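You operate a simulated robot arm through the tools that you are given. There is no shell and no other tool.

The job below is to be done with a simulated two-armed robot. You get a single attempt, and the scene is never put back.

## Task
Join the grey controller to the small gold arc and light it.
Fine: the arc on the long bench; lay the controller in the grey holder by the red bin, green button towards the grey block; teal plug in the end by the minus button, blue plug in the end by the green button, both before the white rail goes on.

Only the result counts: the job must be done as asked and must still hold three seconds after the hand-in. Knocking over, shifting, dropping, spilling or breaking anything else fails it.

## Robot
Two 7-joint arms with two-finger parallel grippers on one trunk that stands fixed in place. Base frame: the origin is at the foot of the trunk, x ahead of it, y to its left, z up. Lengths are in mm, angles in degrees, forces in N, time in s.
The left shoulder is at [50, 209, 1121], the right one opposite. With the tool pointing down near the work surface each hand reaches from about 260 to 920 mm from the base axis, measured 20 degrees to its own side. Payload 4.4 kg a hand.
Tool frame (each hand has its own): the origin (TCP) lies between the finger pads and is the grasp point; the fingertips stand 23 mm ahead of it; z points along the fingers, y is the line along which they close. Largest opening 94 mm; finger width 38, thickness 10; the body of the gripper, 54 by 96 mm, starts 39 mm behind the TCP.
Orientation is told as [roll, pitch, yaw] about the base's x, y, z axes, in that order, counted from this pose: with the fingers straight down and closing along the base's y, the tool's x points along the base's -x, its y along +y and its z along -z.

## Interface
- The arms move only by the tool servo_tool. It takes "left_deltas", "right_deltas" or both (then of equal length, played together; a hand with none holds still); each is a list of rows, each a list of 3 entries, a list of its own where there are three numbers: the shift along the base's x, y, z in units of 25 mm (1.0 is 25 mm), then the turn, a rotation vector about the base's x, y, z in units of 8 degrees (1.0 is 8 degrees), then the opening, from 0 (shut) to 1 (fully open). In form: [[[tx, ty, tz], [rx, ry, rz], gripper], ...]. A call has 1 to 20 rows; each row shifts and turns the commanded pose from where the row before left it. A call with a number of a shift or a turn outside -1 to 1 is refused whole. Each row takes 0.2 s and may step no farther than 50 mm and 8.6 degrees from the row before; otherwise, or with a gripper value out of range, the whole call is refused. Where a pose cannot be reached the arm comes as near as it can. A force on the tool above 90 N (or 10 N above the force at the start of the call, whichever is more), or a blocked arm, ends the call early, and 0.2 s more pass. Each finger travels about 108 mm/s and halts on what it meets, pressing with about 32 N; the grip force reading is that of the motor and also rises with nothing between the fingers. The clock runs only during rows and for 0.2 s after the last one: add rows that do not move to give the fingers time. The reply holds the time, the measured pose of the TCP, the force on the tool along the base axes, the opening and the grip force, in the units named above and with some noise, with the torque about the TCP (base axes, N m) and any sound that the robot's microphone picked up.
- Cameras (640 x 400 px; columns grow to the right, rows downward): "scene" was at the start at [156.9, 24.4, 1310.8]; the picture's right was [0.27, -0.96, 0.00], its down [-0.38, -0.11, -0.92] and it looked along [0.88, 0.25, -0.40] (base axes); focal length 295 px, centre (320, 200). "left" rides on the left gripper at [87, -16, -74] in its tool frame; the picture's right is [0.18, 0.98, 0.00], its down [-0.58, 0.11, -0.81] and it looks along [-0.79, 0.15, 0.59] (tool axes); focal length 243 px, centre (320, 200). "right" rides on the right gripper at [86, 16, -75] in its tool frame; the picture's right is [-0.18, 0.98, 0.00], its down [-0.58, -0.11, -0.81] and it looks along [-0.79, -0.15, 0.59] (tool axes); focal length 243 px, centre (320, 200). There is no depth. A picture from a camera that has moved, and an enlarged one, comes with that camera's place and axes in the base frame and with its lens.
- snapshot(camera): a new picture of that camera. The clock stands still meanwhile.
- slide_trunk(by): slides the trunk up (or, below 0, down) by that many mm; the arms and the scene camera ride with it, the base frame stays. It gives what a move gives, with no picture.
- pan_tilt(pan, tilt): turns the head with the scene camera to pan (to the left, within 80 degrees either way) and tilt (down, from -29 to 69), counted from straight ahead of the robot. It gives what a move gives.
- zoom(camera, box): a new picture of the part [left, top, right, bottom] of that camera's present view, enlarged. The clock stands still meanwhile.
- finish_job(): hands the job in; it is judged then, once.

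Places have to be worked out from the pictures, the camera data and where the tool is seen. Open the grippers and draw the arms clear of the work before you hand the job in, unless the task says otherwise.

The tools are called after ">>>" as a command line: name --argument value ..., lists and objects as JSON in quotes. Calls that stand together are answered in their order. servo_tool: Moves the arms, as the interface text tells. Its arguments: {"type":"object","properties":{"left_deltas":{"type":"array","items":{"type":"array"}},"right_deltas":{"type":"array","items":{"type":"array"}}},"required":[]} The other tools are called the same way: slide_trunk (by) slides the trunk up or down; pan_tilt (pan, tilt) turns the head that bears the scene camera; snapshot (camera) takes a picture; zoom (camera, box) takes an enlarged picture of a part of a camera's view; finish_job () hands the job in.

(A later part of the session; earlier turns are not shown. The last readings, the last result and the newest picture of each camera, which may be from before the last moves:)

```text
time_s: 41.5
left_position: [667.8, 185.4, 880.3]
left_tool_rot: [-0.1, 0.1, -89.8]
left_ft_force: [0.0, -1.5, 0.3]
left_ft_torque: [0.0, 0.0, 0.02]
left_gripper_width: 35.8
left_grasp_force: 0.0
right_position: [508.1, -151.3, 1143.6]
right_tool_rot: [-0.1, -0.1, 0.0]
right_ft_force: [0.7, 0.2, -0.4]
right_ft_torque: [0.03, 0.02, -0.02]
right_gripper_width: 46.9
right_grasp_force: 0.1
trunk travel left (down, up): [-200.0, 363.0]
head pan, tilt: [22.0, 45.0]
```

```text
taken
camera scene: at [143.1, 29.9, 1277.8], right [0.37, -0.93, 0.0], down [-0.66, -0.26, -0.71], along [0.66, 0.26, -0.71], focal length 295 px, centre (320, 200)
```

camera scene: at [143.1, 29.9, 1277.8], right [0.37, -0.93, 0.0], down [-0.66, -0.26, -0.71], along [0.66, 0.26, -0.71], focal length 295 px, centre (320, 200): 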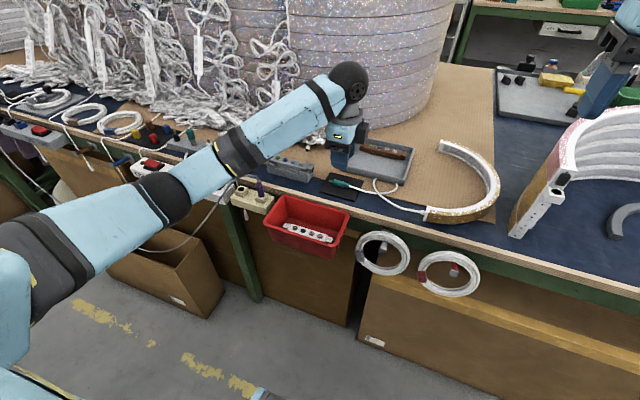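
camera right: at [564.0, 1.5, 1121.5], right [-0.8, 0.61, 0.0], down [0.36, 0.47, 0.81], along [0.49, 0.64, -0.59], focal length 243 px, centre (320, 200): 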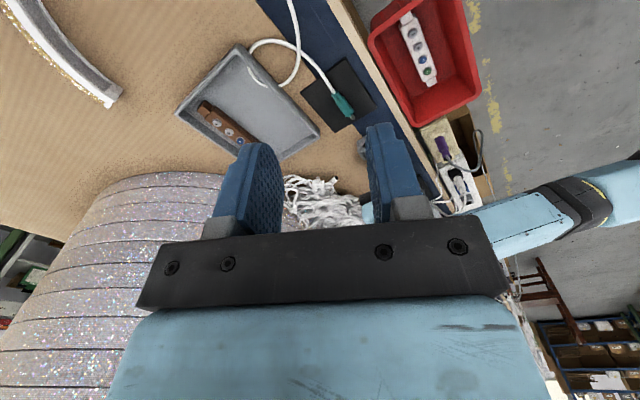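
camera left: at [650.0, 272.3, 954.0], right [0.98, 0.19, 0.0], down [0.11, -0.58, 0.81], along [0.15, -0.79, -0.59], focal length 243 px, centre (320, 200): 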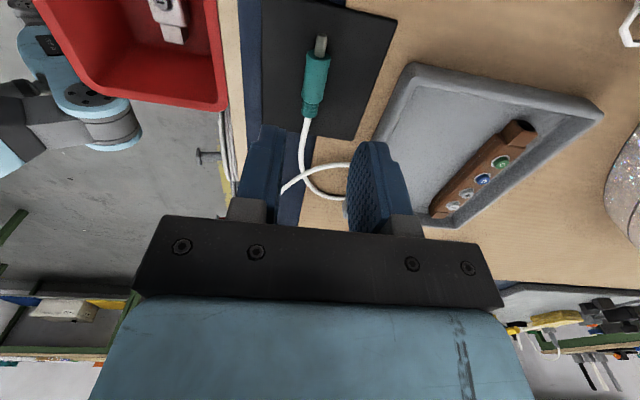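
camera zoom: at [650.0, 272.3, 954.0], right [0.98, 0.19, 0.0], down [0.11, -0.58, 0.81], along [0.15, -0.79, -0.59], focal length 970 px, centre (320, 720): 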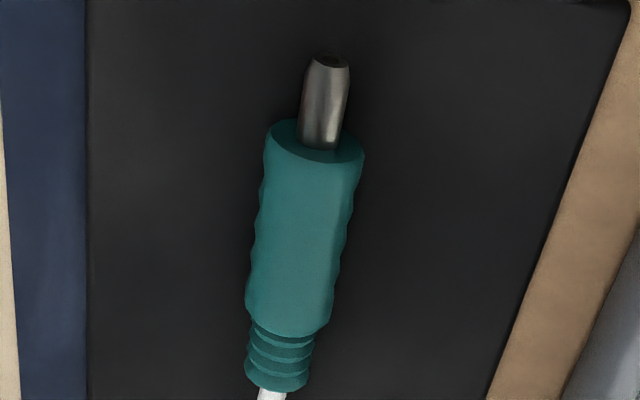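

The plug lies along y at x≈664, about 3.7 mm toward −x of the hand; body front y≈205. I'll shift and descend to z≈814, then check.

>>> servo_tool --left_deltas '[[[-0.15, -0.05, -0.5], [0, 0, 0], 0.38], [[0, 0, -0.6], [0, 0, 0], 0.38], [[0, 0, -0.6], [0, 0, 0], 0.38], [[0, 0, -0.5], [0, 0, 0], 0.38], [[0, 0, -0.4], [0, 0, 0], 0.38], [[0, 0, 0], [0, 0, 0], 0.38]]'

>>> zoom --camera "left" --box '[220, 80, 420, 205]'

>>> zoom --camera "scene" --box '[310, 150, 374, 190]'

```text
time_s: 42.9
left_position: [662.2, 183.2, 813.8]
left_tool_rot: [0.1, 0.1, -89.9]
left_ft_force: [-0.9, -0.2, -0.6]
left_ft_torque: [0.02, 0.01, -0.03]
left_gripper_width: 35.8
left_grasp_force: 0.0
right_position: [507.7, -150.4, 1143.7]
right_tool_rot: [0.0, -0.1, 0.0]
right_ft_force: [0.0, -1.1, -0.3]
right_ft_torque: [-0.02, 0.0, 0.0]
right_gripper_width: 47.1
right_grasp_force: 0.1
trunk travel left (down, up): [-200.0, 363.0]
head pan, tilt: [22.0, 45.0]
```

```text
3.20 times, centred on (320, 142) of left
camera zoom: at [645.8, 270.5, 888.0], right [0.98, 0.19, 0.0], down [0.11, -0.58, 0.81], along [0.15, -0.79, -0.59], focal length 776 px, centre (320, 384)
```

zoom: 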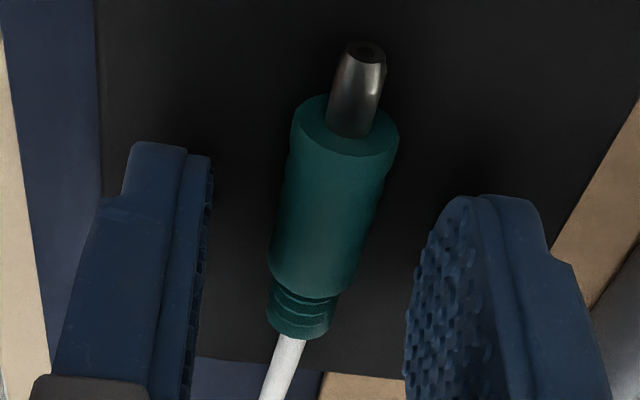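

```text
10.00 times, centred on (342, 170) of scene
camera zoom: at [143.1, 29.8, 1277.8], right [0.37, -0.93, 0.0], down [-0.66, -0.26, -0.71], along [0.66, 0.26, -0.71], focal length 2946 px, centre (100, 500)
```

zoom: 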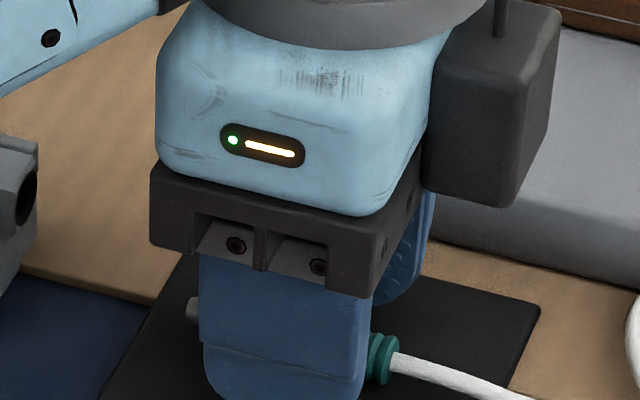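

The plug is ~1.7 mm to +x of the hand's centre and its front face is just ahead of the finger edges. I'll shift +1.7 mm in x, −1.5 mm in y, and lower slowly to the mat.

>>> servo_tool --left_deltas '[[[0.07, -0.06, -0.08], [0, 0, 0], 0.38], [[0, 0, -0.08], [0, 0, 0], 0.38], [[0, 0, 0], [0, 0, 0], 0.38]]'

>>> servo_tool --left_deltas '[[[0, 0, -0.06], [0, 0, 0], 0.38], [[0, 0, 0], [0, 0, 0], 0.38]]'

```text
time_s: 43.7
left_position: [665.3, 181.8, 808.2]
left_tool_rot: [0.0, 0.1, -90.0]
left_ft_force: [0.4, 0.0, -0.5]
left_ft_torque: [-0.02, -0.03, 0.01]
left_gripper_width: 35.9
left_grasp_force: 0.1
right_position: [509.3, -151.4, 1143.1]
right_tool_rot: [-0.1, -0.1, 0.1]
right_ft_force: [0.3, -0.8, 0.0]
right_ft_torque: [0.02, 0.01, 0.0]
right_gripper_width: 47.0
right_grasp_force: 0.0
trunk travel left (down, up): [-200.0, 363.0]
head pan, tilt: [22.0, 45.0]
```

```text
time_s: 44.3
left_position: [663.6, 181.8, 808.6]
left_tool_rot: [0.1, 0.0, -89.8]
left_ft_force: [2.8, 0.3, 5.8]
left_ft_torque: [0.16, 0.09, -0.07]
left_gripper_width: 34.6
left_grasp_force: 0.1
right_position: [507.9, -150.7, 1144.2]
right_tool_rot: [-0.1, -0.1, 0.1]
right_ft_force: [-0.2, 0.2, 1.0]
right_ft_torque: [0.0, 0.0, 0.04]
right_gripper_width: 46.9
right_grasp_force: 0.0
trunk travel left (down, up): [-200.0, 363.0]
head pan, tilt: [22.0, 45.0]
```

Contact with the mat at TCP z≈808. I'll raise ~1 mm and close on the plug.

>>> servo_tool --left_deltas '[[[0, 0, 0.06], [0, 0, 0], 0.36], [[0, 0, 0], [0, 0, 0], 0.28], [[0, 0, 0], [0, 0, 0], 0.22], [[0, 0, 0], [0, 0, 0], 0.17], [[0, 0, 0], [0, 0, 0], 0.1], [[0, 0, 0], [0, 0, 0], 0.0], [[0, 0, 0], [0, 0, 0], 0.0]]'

>>> zoom --camera "left" --box '[220, 80, 420, 205]'

>>> zoom --camera "scene" --box '[310, 150, 374, 190]'

```text
time_s: 45.9
left_position: [664.2, 183.7, 808.9]
left_tool_rot: [-0.1, -0.1, -90.0]
left_ft_force: [0.1, 0.1, -0.6]
left_ft_torque: [-0.01, 0.02, -0.03]
left_gripper_width: 13.3
left_grasp_force: 32.1
right_position: [508.7, -150.3, 1143.4]
right_tool_rot: [-0.2, -0.1, 0.2]
right_ft_force: [-0.2, 0.4, 0.8]
right_ft_torque: [0.03, 0.01, -0.02]
right_gripper_width: 47.2
right_grasp_force: 0.1
trunk travel left (down, up): [-200.0, 363.0]
head pan, tilt: [22.0, 45.0]
```

```text
3.20 times, centred on (320, 142) of left
camera zoom: at [647.0, 269.4, 883.8], right [0.98, 0.19, 0.0], down [0.11, -0.58, 0.81], along [0.15, -0.79, -0.59], focal length 776 px, centre (320, 384)
```

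zoom: 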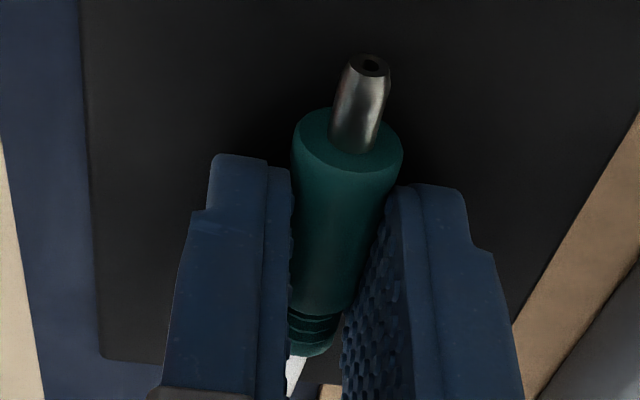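

```text
10.00 times, centred on (342, 170) of scene
camera zoom: at [143.2, 29.9, 1277.8], right [0.37, -0.93, 0.0], down [-0.66, -0.26, -0.71], along [0.66, 0.26, -0.71], focal length 2946 px, centre (100, 500)
```

zoom: 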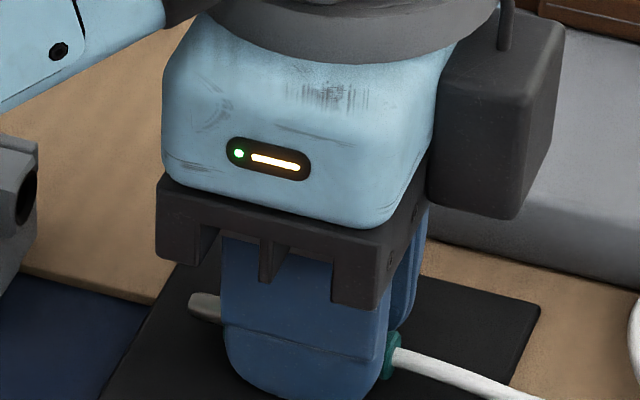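

Plug gripped (13.3 mm). The socket axis should be at about x=666, z≈812.5, with its −y face at y≈261. I lift the plug to z≈850 and bring it to y≈212, in line with the controller.

>>> servo_tool --left_deltas '[[[0, 0, 0.3], [0, 0, 0], 0], [[0, 0, 0.5], [0, 0, 0], 0], [[0, 0, 0.5], [0, 0, 0], 0], [[0.07, 0.4, 0.34], [0, 0, 0], 0], [[0, 0.4, 0], [0, 0, 0], 0], [[0, 0.35, 0], [0, 0, 0], 0], [[0, 0, 0], [0, 0, 0], 0]]'

>>> zoom --camera "left" --box '[220, 20, 420, 145]'

>>> zoom --camera "scene" --box '[270, 140, 350, 190]'

>>> snapshot --camera "scene"

```text
time_s: 47.5
left_position: [663.4, 210.6, 849.8]
left_tool_rot: [0.0, 0.0, -89.9]
left_ft_force: [-0.6, -0.5, -0.3]
left_ft_torque: [0.05, 0.02, 0.0]
left_gripper_width: 13.3
left_grasp_force: 31.8
right_position: [509.2, -149.9, 1144.4]
right_tool_rot: [-0.1, 0.0, 0.1]
right_ft_force: [0.4, 0.5, 0.4]
right_ft_torque: [0.0, 0.0, -0.01]
right_gripper_width: 47.1
right_grasp_force: 0.0
trunk travel left (down, up): [-200.0, 363.0]
head pan, tilt: [22.0, 45.0]
```

```text
3.20 times, centred on (320, 82) of left
camera zoom: at [648.6, 297.6, 924.5], right [0.98, 0.19, 0.0], down [0.11, -0.58, 0.81], along [0.15, -0.79, -0.59], focal length 776 px, centre (320, 576)
```

zoom: 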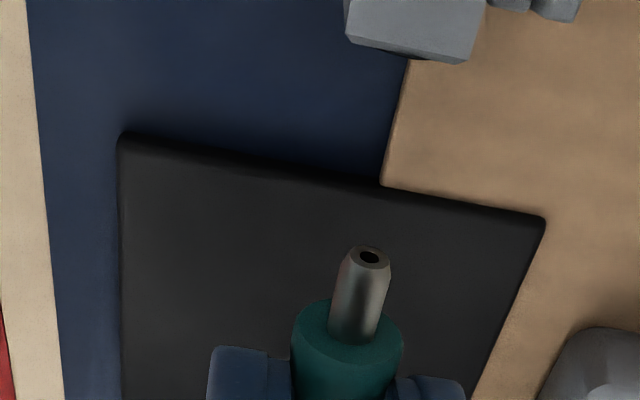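

```text
8.00 times, centred on (310, 165) of scene
camera zoom: at [143.3, 29.8, 1277.8], right [0.37, -0.93, 0.0], down [-0.66, -0.26, -0.71], along [0.66, 0.27, -0.71], focal length 2357 px, centre (400, 480)
```

zoom: 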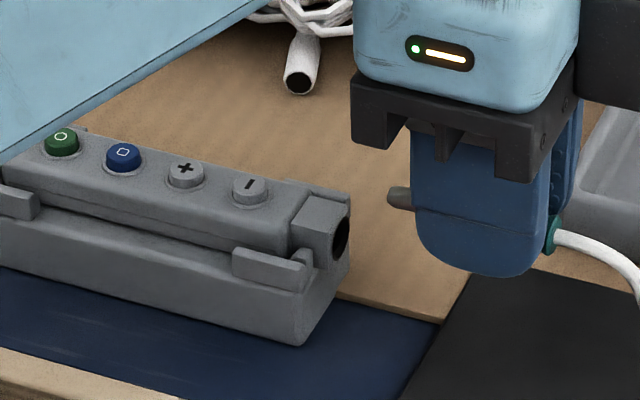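

```text
taken
camera scene: at [143.3, 29.8, 1277.8], right [0.37, -0.93, 0.0], down [-0.66, -0.26, -0.71], along [0.66, 0.27, -0.71], focal length 295 px, centre (320, 200)
```

scene: 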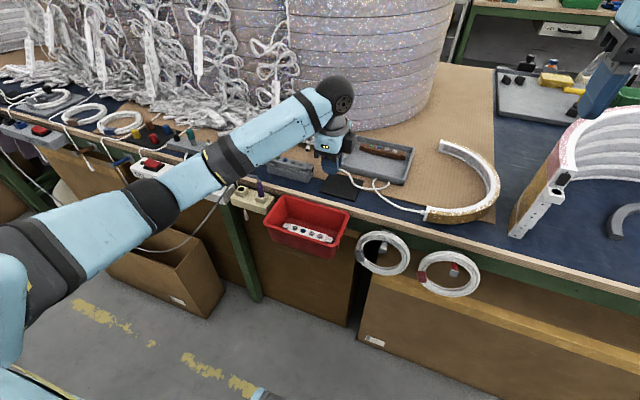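

The pin tip is at y≈245, clear of the socket face at ≈261. I'll lower ~20 mm to bring the plug to socket height and compare in both views.

>>> servo_tool --left_deltas '[[[0, 0, -0.4], [0, 0, 0], 0], [[0, 0, -0.4], [0, 0, 0], 0], [[0, 0, 0], [0, 0, 0], 0], [[0, 0, 0], [0, 0, 0], 0]]'

>>> zoom --camera "left" --box '[240, 10, 400, 110]'

>>> zoom --camera "scene" --box '[294, 152, 342, 182]'

>>> zoom --camera "right" --box '[400, 0, 640, 150]'

```text
time_s: 48.5
left_position: [666.7, 211.6, 831.7]
left_tool_rot: [0.0, -0.1, -89.9]
left_ft_force: [-0.7, 0.1, 0.1]
left_ft_torque: [0.02, -0.01, 0.03]
left_gripper_width: 13.1
left_grasp_force: 32.0
right_position: [508.9, -151.8, 1142.7]
right_tool_rot: [0.0, -0.1, 0.2]
right_ft_force: [-0.1, -0.1, 0.5]
right_ft_torque: [0.01, -0.02, 0.01]
right_gripper_width: 47.2
right_grasp_force: 0.0
trunk travel left (down, up): [-200.0, 363.0]
head pan, tilt: [22.0, 45.0]
```

```text
4.00 times, centred on (320, 60) of left
camera zoom: at [649.6, 298.2, 905.1], right [0.98, 0.19, 0.0], down [0.11, -0.58, 0.81], along [0.15, -0.79, -0.59], focal length 970 px, centre (320, 760)
```

zoom: 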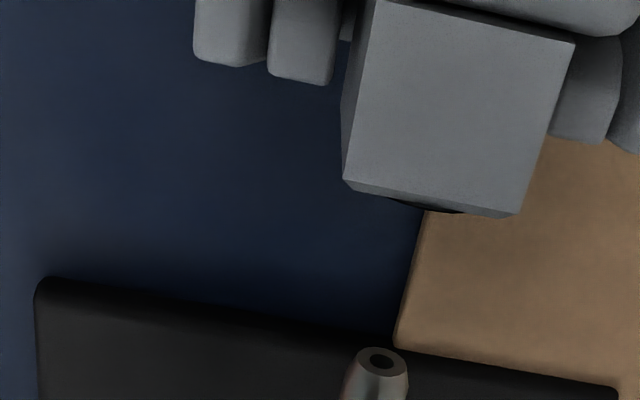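

```text
13.33 times, centred on (318, 167) of scene
camera zoom: at [143.2, 29.9, 1277.8], right [0.37, -0.93, 0.0], down [-0.66, -0.26, -0.71], along [0.66, 0.26, -0.71], focal length 3928 px, centre (347, 640)
```

zoom: 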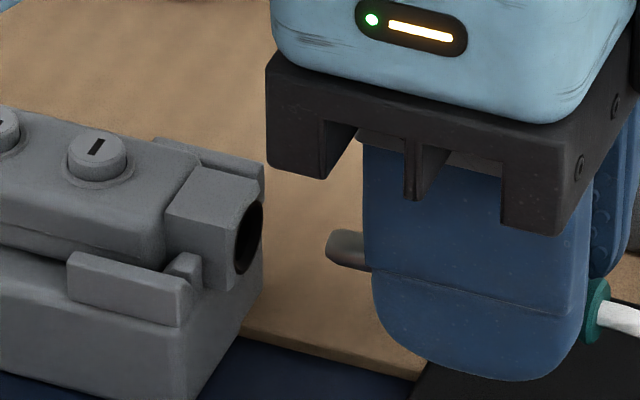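

```text
2.67 times, centred on (520, 75) of right
camera zoom: at [421.6, -134.5, 1219.2], right [0.18, 0.98, 0.0], down [0.58, -0.11, 0.81], along [0.79, -0.15, -0.59], focal length 647 px, centre (-213, 533)
```

zoom: 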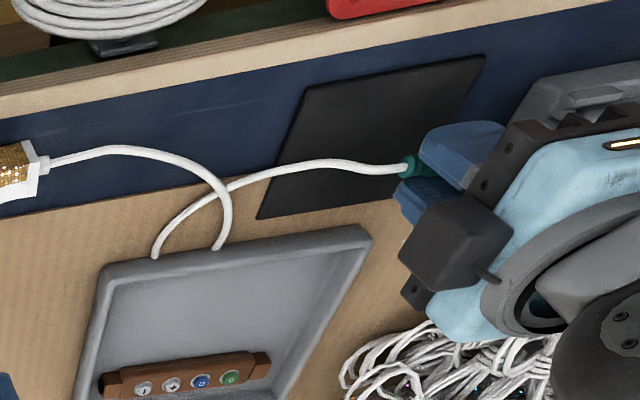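

The pin sits about 2–2.5 mm above the socket axis and ~0.5 mm to +x. I'll correct that and approach to just before the socket mouth.

>>> servo_tool --left_deltas '[[[-0.02, 0.1, -0.09], [0, 0, 0], 0], [[0, 0.2, 0], [0, 0, 0], 0], [[0, 0.1, 0], [0, 0, 0], 0], [[0, 0, 0], [0, 0, 0], 0], [[0, 0, 0], [0, 0, 0], 0]]'

>>> zoom --camera "left" --box '[240, 10, 400, 110]'

>>> zoom --camera "scene" --box '[294, 152, 342, 182]'

```text
time_s: 49.7
left_position: [665.5, 221.3, 828.4]
left_tool_rot: [0.0, 0.1, -89.9]
left_ft_force: [0.2, 0.1, 0.3]
left_ft_torque: [-0.04, 0.0, 0.0]
left_gripper_width: 13.2
left_grasp_force: 31.6
right_position: [507.1, -150.5, 1143.6]
right_tool_rot: [-0.1, -0.1, 0.2]
right_ft_force: [-0.4, -0.1, -0.1]
right_ft_torque: [-0.01, -0.01, 0.0]
right_gripper_width: 46.9
right_grasp_force: 0.1
trunk travel left (down, up): [-200.0, 363.0]
head pan, tilt: [22.0, 45.0]
```

```text
4.00 times, centred on (320, 60) of left
camera zoom: at [649.0, 307.9, 903.0], right [0.98, 0.19, 0.0], down [0.11, -0.58, 0.81], along [0.15, -0.79, -0.59], focal length 970 px, centre (320, 760)
```

zoom: 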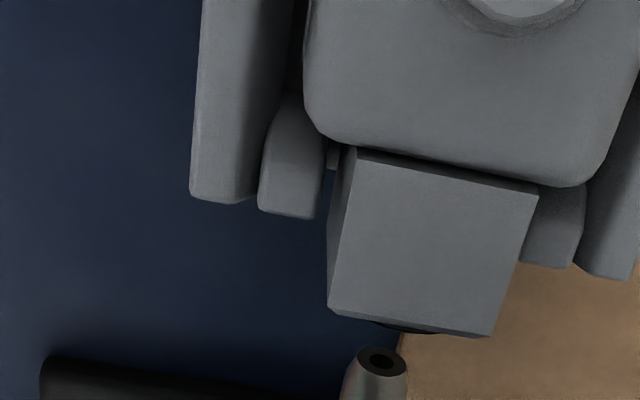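

```text
13.33 times, centred on (318, 167) of scene
camera zoom: at [143.2, 29.9, 1277.8], right [0.37, -0.93, 0.0], down [-0.66, -0.26, -0.71], along [0.66, 0.26, -0.71], focal length 3928 px, centre (347, 640)
```

zoom: 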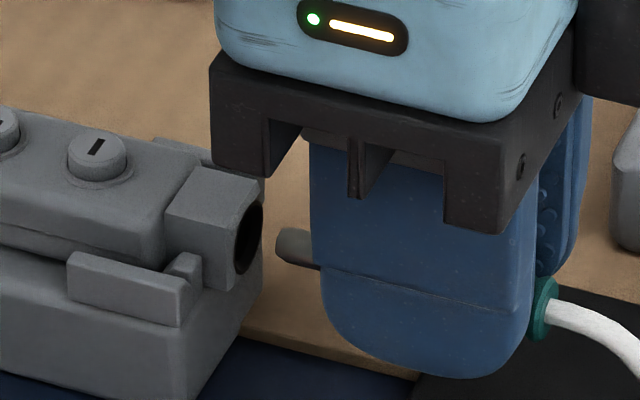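

Both views now show the pin in line with the socket. I'll push +y slowly, 8 mm first, watching the force.

>>> servo_tool --left_deltas '[[[0, 0.08, 0], [0, 0, 0], 0], [[0, 0.08, 0], [0, 0, 0], 0], [[0, 0.08, 0], [0, 0, 0], 0], [[0, 0.08, 0], [0, 0, 0], 0], [[0, 0, 0], [0, 0, 0], 0]]'

>>> zoom --camera "left" --box '[240, 10, 400, 110]'

>>> zoom --camera "scene" --box '[294, 152, 342, 182]'

```text
time_s: 50.9
left_position: [665.6, 229.4, 828.9]
left_tool_rot: [-0.1, 0.0, -89.8]
left_ft_force: [-0.7, -0.2, -0.5]
left_ft_torque: [0.02, 0.01, -0.04]
left_gripper_width: 13.1
left_grasp_force: 32.4
right_position: [507.9, -149.5, 1142.0]
right_tool_rot: [-0.1, -0.1, 0.1]
right_ft_force: [0.7, -0.6, -0.1]
right_ft_torque: [-0.02, -0.02, 0.04]
right_gripper_width: 47.0
right_grasp_force: 0.0
trunk travel left (down, up): [-200.0, 363.0]
head pan, tilt: [22.0, 45.0]
```

```text
4.00 times, centred on (320, 60) of left
camera zoom: at [648.6, 316.3, 902.9], right [0.98, 0.19, 0.0], down [0.11, -0.58, 0.81], along [0.15, -0.79, -0.59], focal length 970 px, centre (320, 760)
```

zoom: 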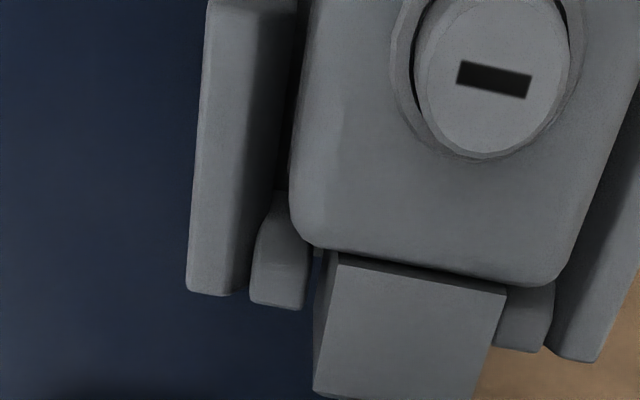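

```text
13.33 times, centred on (318, 167) of scene
camera zoom: at [143.2, 29.9, 1277.8], right [0.37, -0.93, 0.0], down [-0.66, -0.26, -0.71], along [0.66, 0.26, -0.71], focal length 3928 px, centre (347, 640)
```

zoom: 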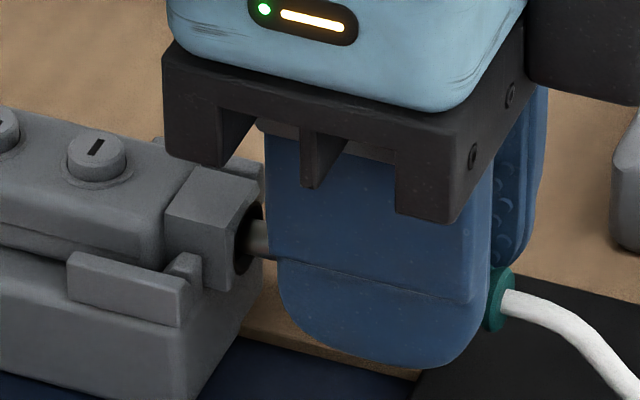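

The pin is inside the funnel with no force. I continue another 6 mm.

>>> servo_tool --left_deltas '[[[0, 0.06, 0], [0, 0, 0], 0], [[0, 0.06, 0], [0, 0, 0], 0], [[0, 0.06, 0], [0, 0, 0], 0], [[0, 0.06, 0], [0, 0, 0], 0], [[0, 0, 0], [0, 0, 0], 0]]'

>>> zoom --camera "left" --box '[240, 40, 400, 140]'

>>> zoom --camera "scene" --box '[294, 152, 342, 182]'

```text
time_s: 52.1
left_position: [666.7, 236.2, 827.3]
left_tool_rot: [0.0, -0.1, -90.0]
left_ft_force: [0.0, 0.0, 0.2]
left_ft_torque: [-0.06, 0.0, 0.0]
left_gripper_width: 13.3
left_grasp_force: 32.2
right_position: [508.4, -151.0, 1144.8]
right_tool_rot: [-0.1, -0.1, 0.1]
right_ft_force: [-0.4, 0.1, 0.9]
right_ft_torque: [-0.02, 0.0, 0.02]
right_gripper_width: 46.9
right_grasp_force: 0.1
trunk travel left (down, up): [-200.0, 363.0]
head pan, tilt: [22.0, 45.0]
```

```text
4.00 times, centred on (320, 90) of left
camera zoom: at [649.1, 321.7, 902.3], right [0.98, 0.19, 0.0], down [0.11, -0.58, 0.81], along [0.15, -0.79, -0.59], focal length 970 px, centre (320, 640)
```

zoom: 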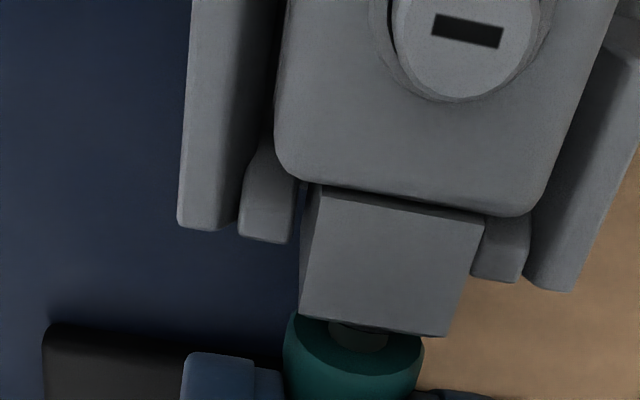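

```text
13.33 times, centred on (318, 167) of scene
camera zoom: at [143.2, 29.9, 1277.8], right [0.37, -0.93, 0.0], down [-0.66, -0.26, -0.71], along [0.66, 0.26, -0.71], focal length 3928 px, centre (347, 640)
```

zoom: 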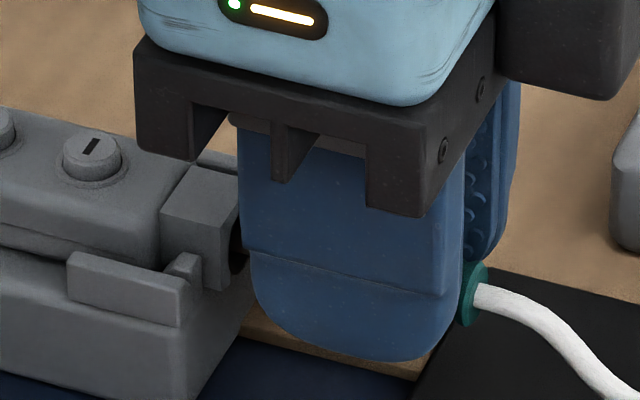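

The plug body is now close to the socket face and the controller slid ~1 mm toward its stop. I keep pushing in 1 mm steps, watching force and sound.

>>> servo_tool --left_deltas '[[[0, 0.05, 0], [0, 0, 0], 0], [[0, 0.05, 0], [0, 0, 0], 0], [[0, 0.04, 0], [0, 0, 0], 0], [[0, 0, 0], [0, 0, 0], 0]]'

>>> zoom --camera "left" --box '[240, 40, 400, 140]'

>>> zoom --camera "scene" --box '[294, 152, 342, 182]'

```text
time_s: 53.1
left_position: [665.4, 237.6, 828.0]
left_tool_rot: [0.0, 0.0, -89.9]
left_ft_force: [1.1, -2.9, 0.3]
left_ft_torque: [-0.04, -0.03, -0.01]
left_gripper_width: 13.2
left_grasp_force: 32.1
right_position: [508.2, -151.8, 1142.4]
right_tool_rot: [-0.1, -0.1, 0.2]
right_ft_force: [-0.3, -0.5, 0.7]
right_ft_torque: [0.0, -0.01, -0.01]
right_gripper_width: 46.9
right_grasp_force: 0.0
trunk travel left (down, up): [-200.0, 363.0]
head pan, tilt: [22.0, 45.0]
```

```text
4.00 times, centred on (320, 90) of left
camera zoom: at [648.6, 325.1, 902.9], right [0.98, 0.19, 0.0], down [0.11, -0.58, 0.81], along [0.15, -0.79, -0.59], focal length 970 px, centre (320, 640)
```

zoom: 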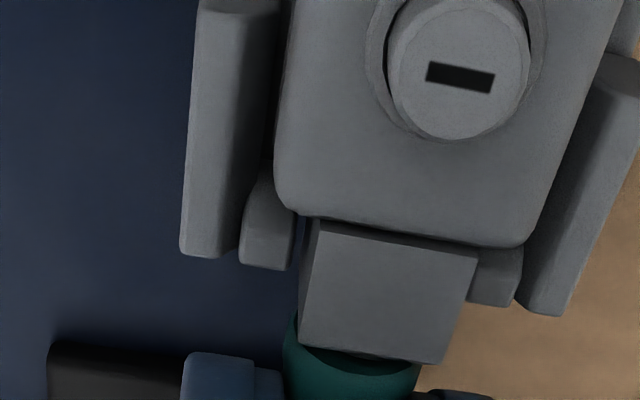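

```text
13.33 times, centred on (318, 167) of scene
camera zoom: at [143.2, 29.6, 1277.8], right [0.37, -0.93, 0.0], down [-0.66, -0.26, -0.71], along [0.66, 0.27, -0.71], focal length 3928 px, centre (347, 640)
```

zoom: 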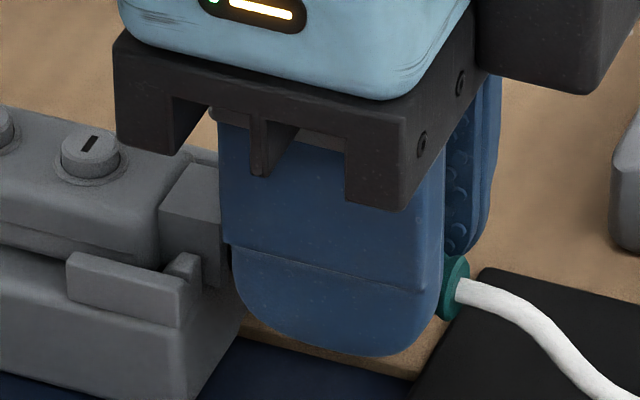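

Resistance is building (−3 N). I continue pushing in 1 mm steps.

>>> servo_tool --left_deltas '[[[0, 0.04, 0], [0, 0, 0], 0], [[0, 0.04, 0], [0, 0, 0], 0], [[0, 0, 0], [0, 0, 0], 0]]'

>>> zoom --camera "left" --box '[240, 40, 400, 140]'

>>> zoom --camera "scene" --box '[294, 152, 342, 182]'

```text
time_s: 53.9
left_position: [666.0, 238.9, 828.6]
left_tool_rot: [0.0, 0.0, -90.0]
left_ft_force: [0.4, -12.4, -1.3]
left_ft_torque: [-0.43, -0.02, -0.03]
left_gripper_width: 13.0
left_grasp_force: 32.2
right_position: [507.8, -152.5, 1142.6]
right_tool_rot: [-0.1, 0.1, 0.0]
right_ft_force: [-0.5, 0.0, -0.8]
right_ft_torque: [0.0, -0.01, 0.03]
right_gripper_width: 47.1
right_grasp_force: 0.0
trunk travel left (down, up): [-200.0, 363.0]
head pan, tilt: [22.0, 45.0]
```

```text
4.00 times, centred on (320, 90) of left
camera zoom: at [648.8, 325.9, 902.8], right [0.98, 0.18, 0.0], down [0.11, -0.58, 0.81], along [0.15, -0.79, -0.59], focal length 970 px, centre (320, 640)
```

zoom: 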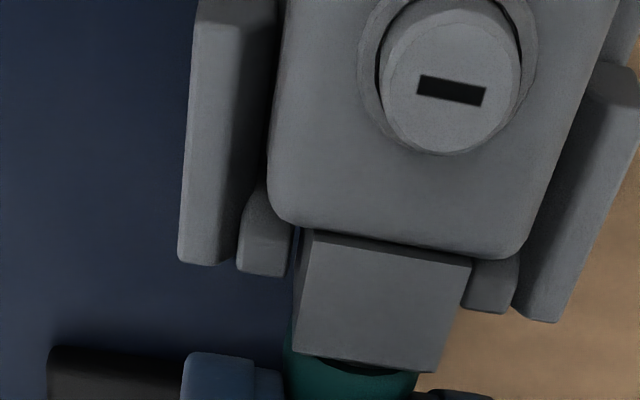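

```text
13.33 times, centred on (318, 167) of scene
camera zoom: at [143.4, 28.9, 1277.8], right [0.37, -0.93, 0.0], down [-0.66, -0.26, -0.71], along [0.66, 0.27, -0.71], focal length 3928 px, centre (347, 640)
```

zoom: 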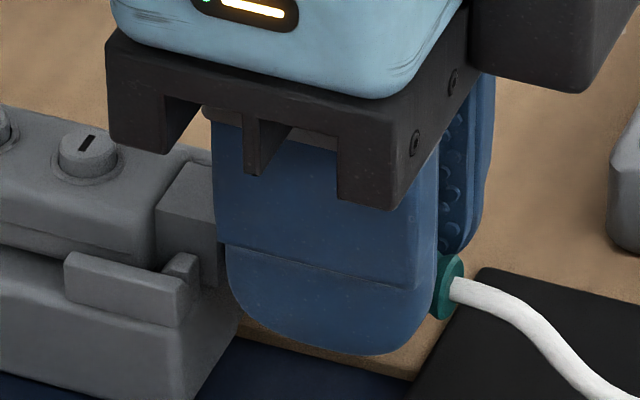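

Force is −12 N and rising; no click yet. I push another 2 mm.

>>> servo_tool --left_deltas '[[[0, 0.04, 0], [0, 0, 0], 0], [[0, 0.04, 0], [0, 0, 0], 0], [[0, 0, 0], [0, 0, 0], 0]]'

>>> zoom --camera "left" --box '[240, 40, 400, 140]'

>>> zoom --camera "scene" --box '[294, 152, 342, 182]'

```text
time_s: 54.7
left_position: [664.8, 241.3, 829.8]
left_tool_rot: [0.1, 0.0, -90.1]
left_ft_force: [1.4, -28.7, 0.1]
left_ft_torque: [-0.52, -0.01, -0.1]
left_gripper_width: 13.2
left_grasp_force: 32.0
right_position: [507.5, -151.6, 1142.9]
right_tool_rot: [-0.1, 0.0, 0.1]
right_ft_force: [0.4, -0.8, 0.2]
right_ft_torque: [-0.02, 0.03, -0.01]
right_gripper_width: 47.0
right_grasp_force: 0.2
trunk travel left (down, up): [-200.0, 363.0]
head pan, tilt: [22.0, 45.0]
```

```text
4.00 times, centred on (320, 90) of left
camera zoom: at [648.6, 327.4, 903.6], right [0.98, 0.18, 0.0], down [0.11, -0.58, 0.81], along [0.15, -0.79, -0.59], focal length 970 px, centre (320, 640)
```

zoom: 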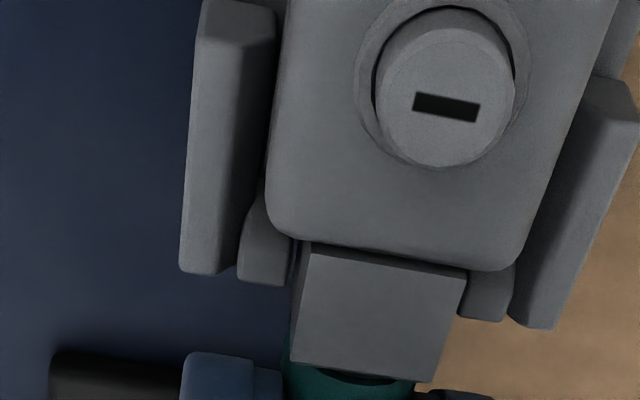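

```text
13.33 times, centred on (318, 167) of scene
camera zoom: at [143.2, 27.5, 1277.9], right [0.37, -0.93, 0.0], down [-0.66, -0.26, -0.71], along [0.66, 0.27, -0.71], focal length 3928 px, centre (347, 640)
```

zoom: 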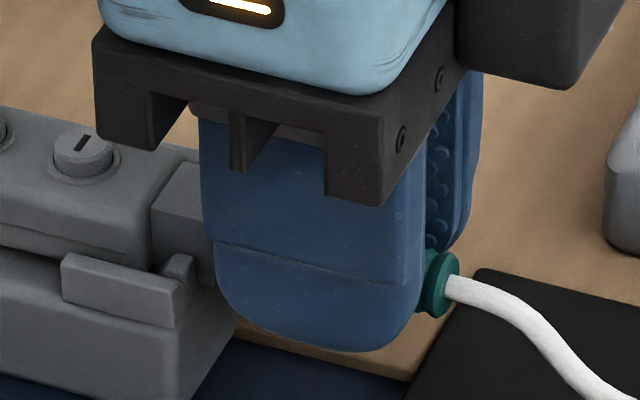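

Force is −29 N with the plug body nearly flush to the socket face. I'll push a bit more to make sure it seats, listening for a click.

>>> servo_tool --left_deltas '[[[0, 0.04, 0], [0, 0, 0], 0], [[0, 0.04, 0], [0, 0, 0], 0], [[0, 0, 0], [0, 0, 0], 0], [[0, 0, 0], [0, 0, 0], 0]]'

>>> zoom --camera "left" --box '[240, 40, 400, 140]'

>>> zoom --camera "scene" --box '[294, 152, 342, 182]'

```text
time_s: 55.7
left_position: [666.7, 241.9, 830.1]
left_tool_rot: [0.0, 0.0, -89.9]
left_ft_force: [-0.5, -28.0, 0.6]
left_ft_torque: [-0.5, 0.02, -0.02]
left_gripper_width: 13.3
left_grasp_force: 31.6
right_position: [508.4, -152.1, 1143.9]
right_tool_rot: [0.1, 0.0, 0.2]
right_ft_force: [0.3, -0.4, -0.3]
right_ft_torque: [0.02, 0.04, 0.01]
right_gripper_width: 47.0
right_grasp_force: 0.0
trunk travel left (down, up): [-200.0, 363.0]
head pan, tilt: [22.0, 45.0]
```

```text
4.00 times, centred on (320, 90) of left
camera zoom: at [648.9, 329.2, 903.7], right [0.98, 0.19, 0.0], down [0.11, -0.58, 0.81], along [0.15, -0.79, -0.59], focal length 970 px, centre (320, 640)
```

zoom: 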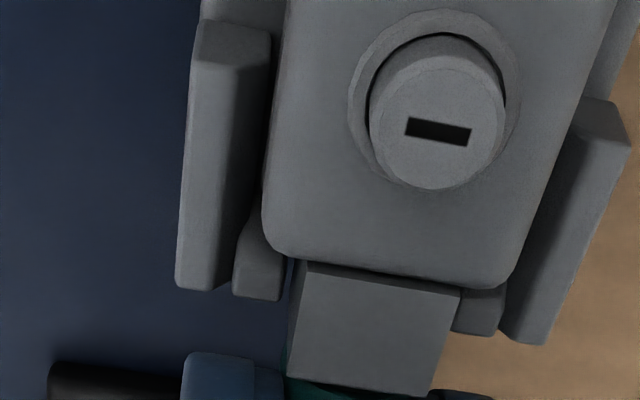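

```text
13.33 times, centred on (318, 167) of scene
camera zoom: at [143.1, 27.5, 1277.9], right [0.37, -0.93, 0.0], down [-0.66, -0.26, -0.71], along [0.66, 0.27, -0.71], focal length 3928 px, centre (347, 640)
```

zoom: 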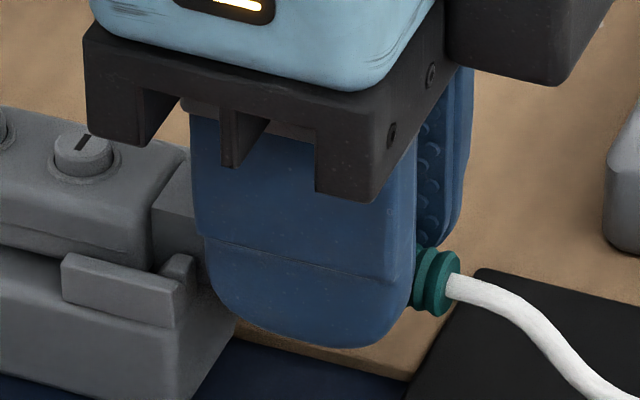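

The force stays at −28 N while the fingers slipped ~3 mm forward along the plug, so the plug has stopped against something (seated or blocked). I'll relieve the preload, open the fingers and look at the gap.

>>> servo_tool --left_deltas '[[[0, -0.06, 0], [0, 0, 0], 0], [[0, -0.05, 0], [0, 0, 0], 0], [[0, 0, 0], [0, 0, 0], 0]]'

```text
time_s: 56.5
left_position: [664.8, 242.4, 828.6]
left_tool_rot: [0.0, 0.1, -89.8]
left_ft_force: [0.9, -11.3, 1.8]
left_ft_torque: [-0.01, 0.04, -0.09]
left_gripper_width: 13.2
left_grasp_force: 31.7
right_position: [509.5, -153.4, 1144.2]
right_tool_rot: [0.0, 0.0, 0.1]
right_ft_force: [-0.1, -0.1, 0.4]
right_ft_torque: [-0.07, 0.02, 0.0]
right_gripper_width: 47.1
right_grasp_force: 0.0
trunk travel left (down, up): [-200.0, 363.0]
head pan, tilt: [22.0, 45.0]
```

Still −11 N; I back off ~1 mm more and then open the fingers a little.

>>> servo_tool --left_deltas '[[[0, -0.05, 0], [0, 0, 0], 0], [[0, 0, 0], [0, 0, 0], 0], [[0, 0, 0], [0, 0, 0], 0.2], [[0, 0, 0], [0, 0, 0], 0.3], [[0, 0, 0], [0, 0, 0], 0.38], [[0, 0, 0], [0, 0, 0], 0.38]]'

>>> zoom --camera "left" --box '[240, 40, 400, 140]'

>>> zoom --camera "scene" --box '[294, 152, 342, 182]'

```text
time_s: 57.9
left_position: [665.0, 241.6, 827.5]
left_tool_rot: [0.0, 0.0, -89.9]
left_ft_force: [-0.8, -1.0, -0.1]
left_ft_torque: [0.01, 0.01, 0.02]
left_gripper_width: 35.4
left_grasp_force: 0.1
right_position: [508.3, -151.0, 1143.2]
right_tool_rot: [-0.2, -0.1, 0.1]
right_ft_force: [-0.5, -0.4, 0.4]
right_ft_torque: [0.0, -0.01, 0.0]
right_gripper_width: 46.9
right_grasp_force: 0.0
trunk travel left (down, up): [-200.0, 363.0]
head pan, tilt: [22.0, 45.0]
```

```text
4.00 times, centred on (320, 90) of left
camera zoom: at [648.9, 327.8, 902.6], right [0.98, 0.19, 0.0], down [0.11, -0.58, 0.81], along [0.15, -0.79, -0.59], focal length 970 px, centre (320, 640)
```

zoom: 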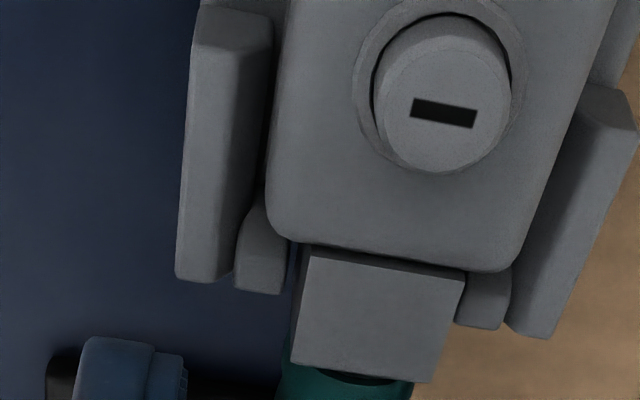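

```text
13.33 times, centred on (318, 167) of scene
camera zoom: at [143.2, 29.9, 1277.8], right [0.37, -0.93, 0.0], down [-0.66, -0.26, -0.71], along [0.66, 0.26, -0.71], focal length 3928 px, centre (347, 640)
```

zoom: 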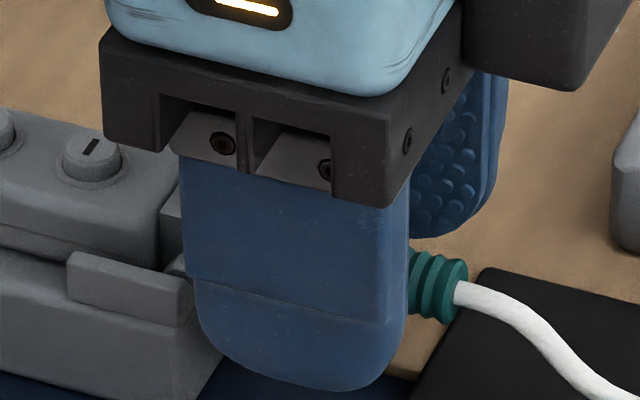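

The plug stays level and supported by the socket. I raise the hand 60 mm to see the joint clearly.

>>> servo_tool --left_deltas '[[[0, 0, 0.3], [0, 0, 0], 0.38], [[0, 0, 0.7], [0, 0, 0], 0.38], [[0, 0, 0.7], [0, 0, 0], 0.38], [[0, 0, 0.7], [0, 0, 0], 0.38], [[0, 0, 0], [0, 0, 0], 0.38]]'

>>> zoom --camera "scene" --box '[284, 147, 340, 182]'

>>> zoom --camera "left" --box '[240, 0, 400, 100]'

```text
time_s: 59.1
left_position: [665.1, 241.5, 890.6]
left_tool_rot: [0.0, 0.0, -89.8]
left_ft_force: [-0.1, -0.1, -0.3]
left_ft_torque: [0.0, -0.01, 0.02]
left_gripper_width: 35.7
left_grasp_force: 0.2
right_position: [509.1, -149.9, 1143.0]
right_tool_rot: [0.0, -0.1, 0.2]
right_ft_force: [0.1, 0.8, 0.3]
right_ft_torque: [0.0, -0.01, -0.01]
right_gripper_width: 47.0
right_grasp_force: 0.1
trunk travel left (down, up): [-200.0, 363.0]
head pan, tilt: [22.0, 45.0]
```

```text
11.43 times, centred on (312, 164) of scene
camera zoom: at [143.3, 30.0, 1277.8], right [0.37, -0.93, 0.0], down [-0.66, -0.27, -0.71], along [0.66, 0.26, -0.71], focal length 3367 px, centre (411, 606)
```

zoom: 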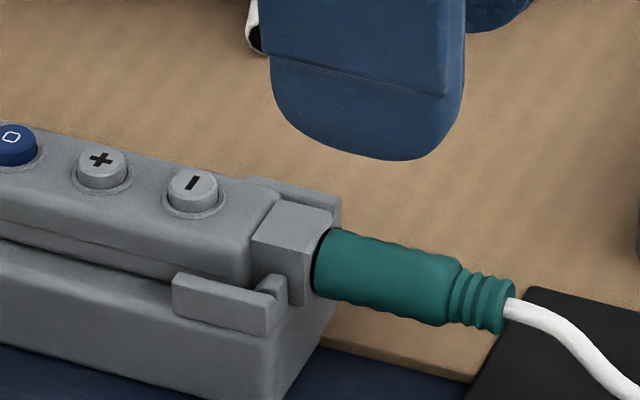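

```text
4.00 times, centred on (320, 50) of left
camera zoom: at [648.7, 328.3, 963.5], right [0.98, 0.19, 0.0], down [0.11, -0.58, 0.81], along [0.15, -0.79, -0.59], focal length 970 px, centre (320, 800)
```

zoom: 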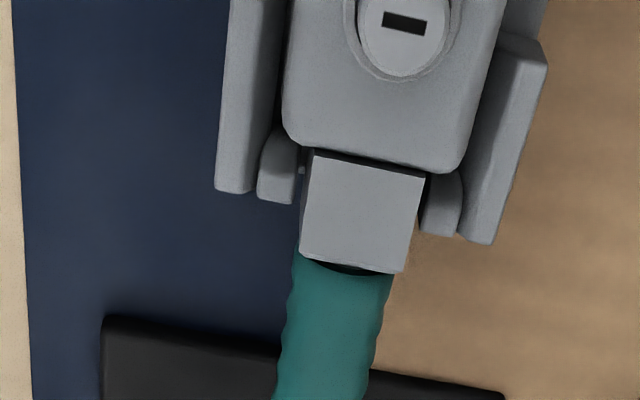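

The teal plug is flush against the minus-end socket face with its pin fully inside, held level. Next, the blue plug: I'll raise and move the left hand over it at about [671, 466, 890].

>>> servo_tool --left_deltas '[[[0, 0, 0.8], [0, 0, 0], 0.38], [[0, 0.4, 0.8], [0, 0, 0], 0.38], [[0.03, 0.9, 0], [0, 0, 0], 0.38], [[0.03, 0.9, 0], [0, 0, 0], 0.38], [[0.03, 0.9, 0], [0, 0, 0], 0.38], [[0.03, 0.9, 0], [0, 0, 0], 0.38], [[0.03, 0.9, 0], [0, 0, 0], 0.38], [[0.03, 0.9, 0], [0, 0, 0], 0.38], [[0.03, 0.9, 0], [0, 0, 0], 0.38], [[0.03, 0.9, 0], [0, 0, 0], 0.38], [[0, 0.9, -0.5], [0, 0, 0], 0.38], [[0, 0.46, -0.9], [0, 0, 0], 0.38], [[0, 0, 0], [0, 0, 0], 0.38]]'

>>> snapshot --camera "left"

>>> zoom --camera "left" --box '[240, 0, 400, 100]'

>>> snapshot --camera "scene"

>>> zoom --camera "scene" --box '[200, 130, 328, 210]'

```text
time_s: 61.9
left_position: [672.1, 464.7, 893.2]
left_tool_rot: [0.1, 0.0, -89.9]
left_ft_force: [0.6, 0.2, 0.3]
left_ft_torque: [0.01, 0.0, 0.02]
left_gripper_width: 35.9
left_grasp_force: 0.2
right_position: [507.4, -150.5, 1143.4]
right_tool_rot: [-0.1, -0.1, 0.1]
right_ft_force: [-0.8, -0.1, -0.2]
right_ft_torque: [0.02, 0.01, -0.02]
right_gripper_width: 46.9
right_grasp_force: 0.1
trunk travel left (down, up): [-200.0, 363.0]
head pan, tilt: [22.0, 45.0]
```

```text
taken
camera left: at [654.5, 551.7, 968.7], right [0.98, 0.19, 0.0], down [0.11, -0.58, 0.81], along [0.15, -0.79, -0.59], focal length 243 px, centre (320, 200)
```

left: 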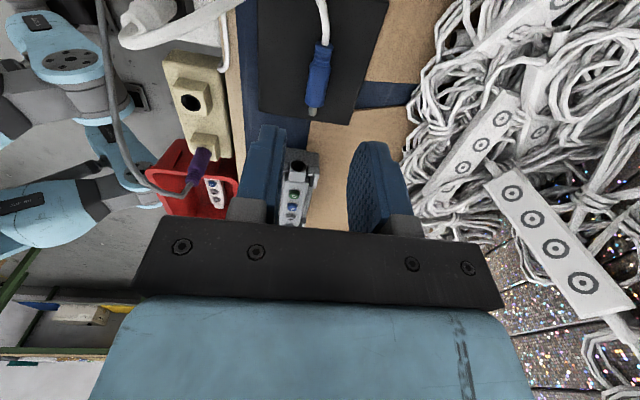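

```text
4.00 times, centred on (320, 50) of left
camera zoom: at [654.5, 551.7, 968.7], right [0.98, 0.19, 0.0], down [0.11, -0.58, 0.81], along [0.15, -0.79, -0.59], focal length 970 px, centre (320, 800)
```

zoom: 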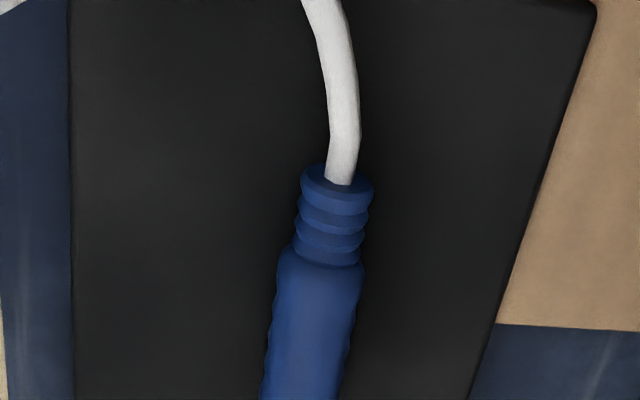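

```text
taken
camera scene: at [143.0, 29.7, 1277.9], right [0.37, -0.93, 0.0], down [-0.66, -0.26, -0.71], along [0.66, 0.27, -0.71], focal length 295 px, centre (320, 200)
```

scene: 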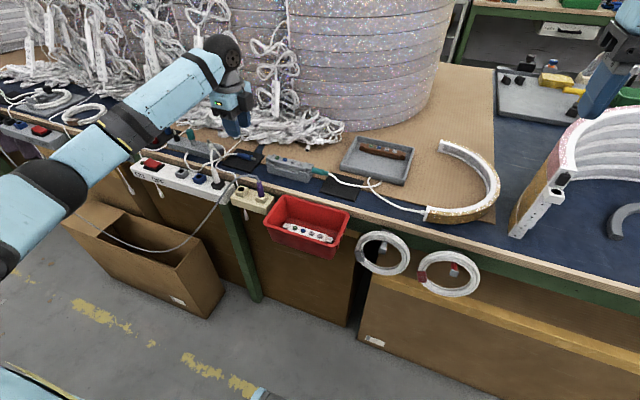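

```text
5.00 times, centred on (264, 170) of scene
camera zoom: at [143.0, 29.7, 1277.9], right [0.37, -0.93, 0.0], down [-0.66, -0.26, -0.71], along [0.66, 0.27, -0.71], focal length 1473 px, centre (600, 350)
```

zoom: 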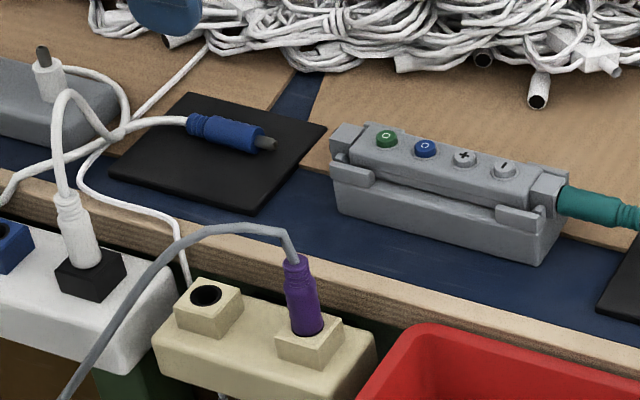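

The blue plug lies under the hand at x≈672. I'll zoom a little lower in the wrist view to see its front and pin.

>>> zoom --camera "left" --box '[240, 50, 400, 150]'

>>> zoom --camera "scene" --box '[226, 140, 274, 170]'

```text
4.00 times, centred on (320, 100) of left
camera zoom: at [654.5, 551.7, 968.7], right [0.98, 0.19, 0.0], down [0.11, -0.58, 0.81], along [0.15, -0.79, -0.59], focal length 970 px, centre (320, 600)
```

zoom: 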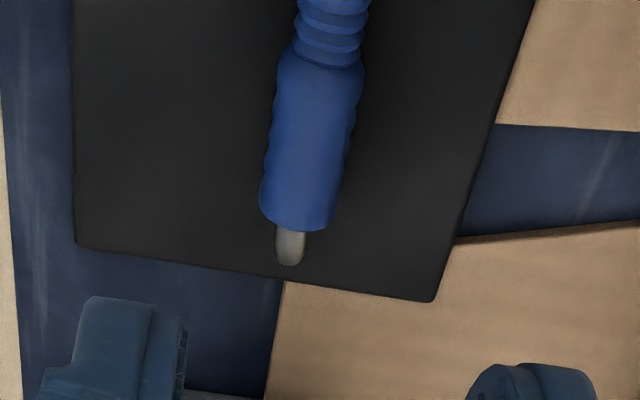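

```text
13.33 times, centred on (250, 155) of scene
camera zoom: at [143.0, 29.7, 1277.9], right [0.37, -0.93, 0.0], down [-0.66, -0.26, -0.71], along [0.66, 0.27, -0.71], focal length 3928 px, centre (1253, 800)
```

zoom: 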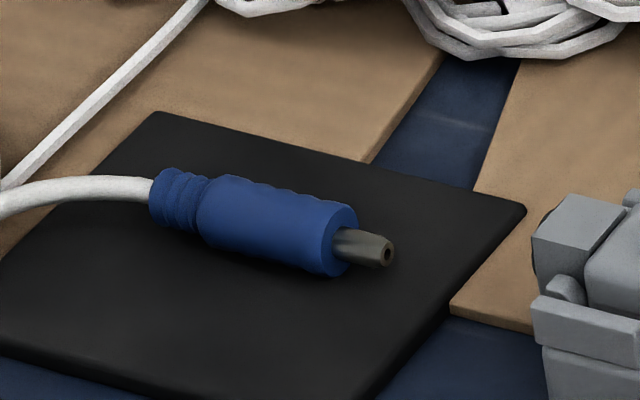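

Blue body front is at y≈444.5, x≈672.5. I'll set TCP y≈466 and descend to z≈814, then check.

>>> servo_tool --left_deltas '[[[0.02, 0.05, -0.5], [0, 0, 0], 0.38], [[0, 0, -0.7], [0, 0, 0], 0.38], [[0, 0, -0.7], [0, 0, 0], 0.38], [[0, 0, -0.7], [0, 0, 0], 0.38], [[0, 0, -0.5], [0, 0, 0], 0.38], [[0, 0, 0], [0, 0, 0], 0.38], [[0, 0, 0], [0, 0, 0], 0.38]]'

>>> zoom --camera "left" --box '[220, 80, 420, 205]'

>>> zoom --camera "scene" --box '[210, 130, 290, 180]'

```text
time_s: 63.5
left_position: [672.1, 467.3, 816.0]
left_tool_rot: [0.0, 0.0, -89.8]
left_ft_force: [-0.2, 0.3, 0.3]
left_ft_torque: [0.03, 0.0, -0.02]
left_gripper_width: 36.0
left_grasp_force: 0.1
right_position: [508.2, -150.9, 1143.4]
right_tool_rot: [-0.1, 0.1, 0.0]
right_ft_force: [1.3, 0.2, 0.3]
right_ft_torque: [0.02, 0.02, 0.03]
right_gripper_width: 47.0
right_grasp_force: 0.1
trunk travel left (down, up): [-200.0, 363.0]
head pan, tilt: [22.0, 45.0]
```

```text
3.20 times, centred on (320, 142) of left
camera zoom: at [655.4, 553.0, 890.6], right [0.98, 0.19, 0.0], down [0.11, -0.58, 0.81], along [0.15, -0.79, -0.59], focal length 776 px, centre (320, 384)
```

zoom: 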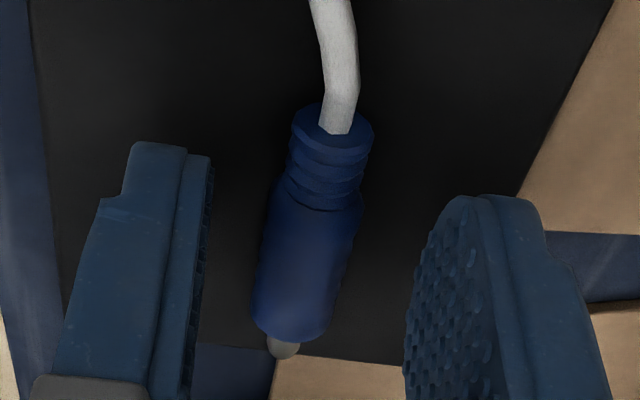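

```text
8.00 times, centred on (250, 155) of scene
camera zoom: at [143.3, 29.9, 1277.8], right [0.37, -0.93, 0.0], down [-0.66, -0.26, -0.71], along [0.66, 0.26, -0.71], focal length 2357 px, centre (880, 560)
```

zoom: 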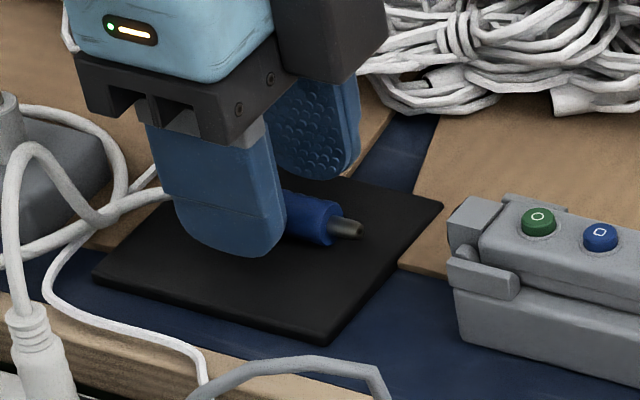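

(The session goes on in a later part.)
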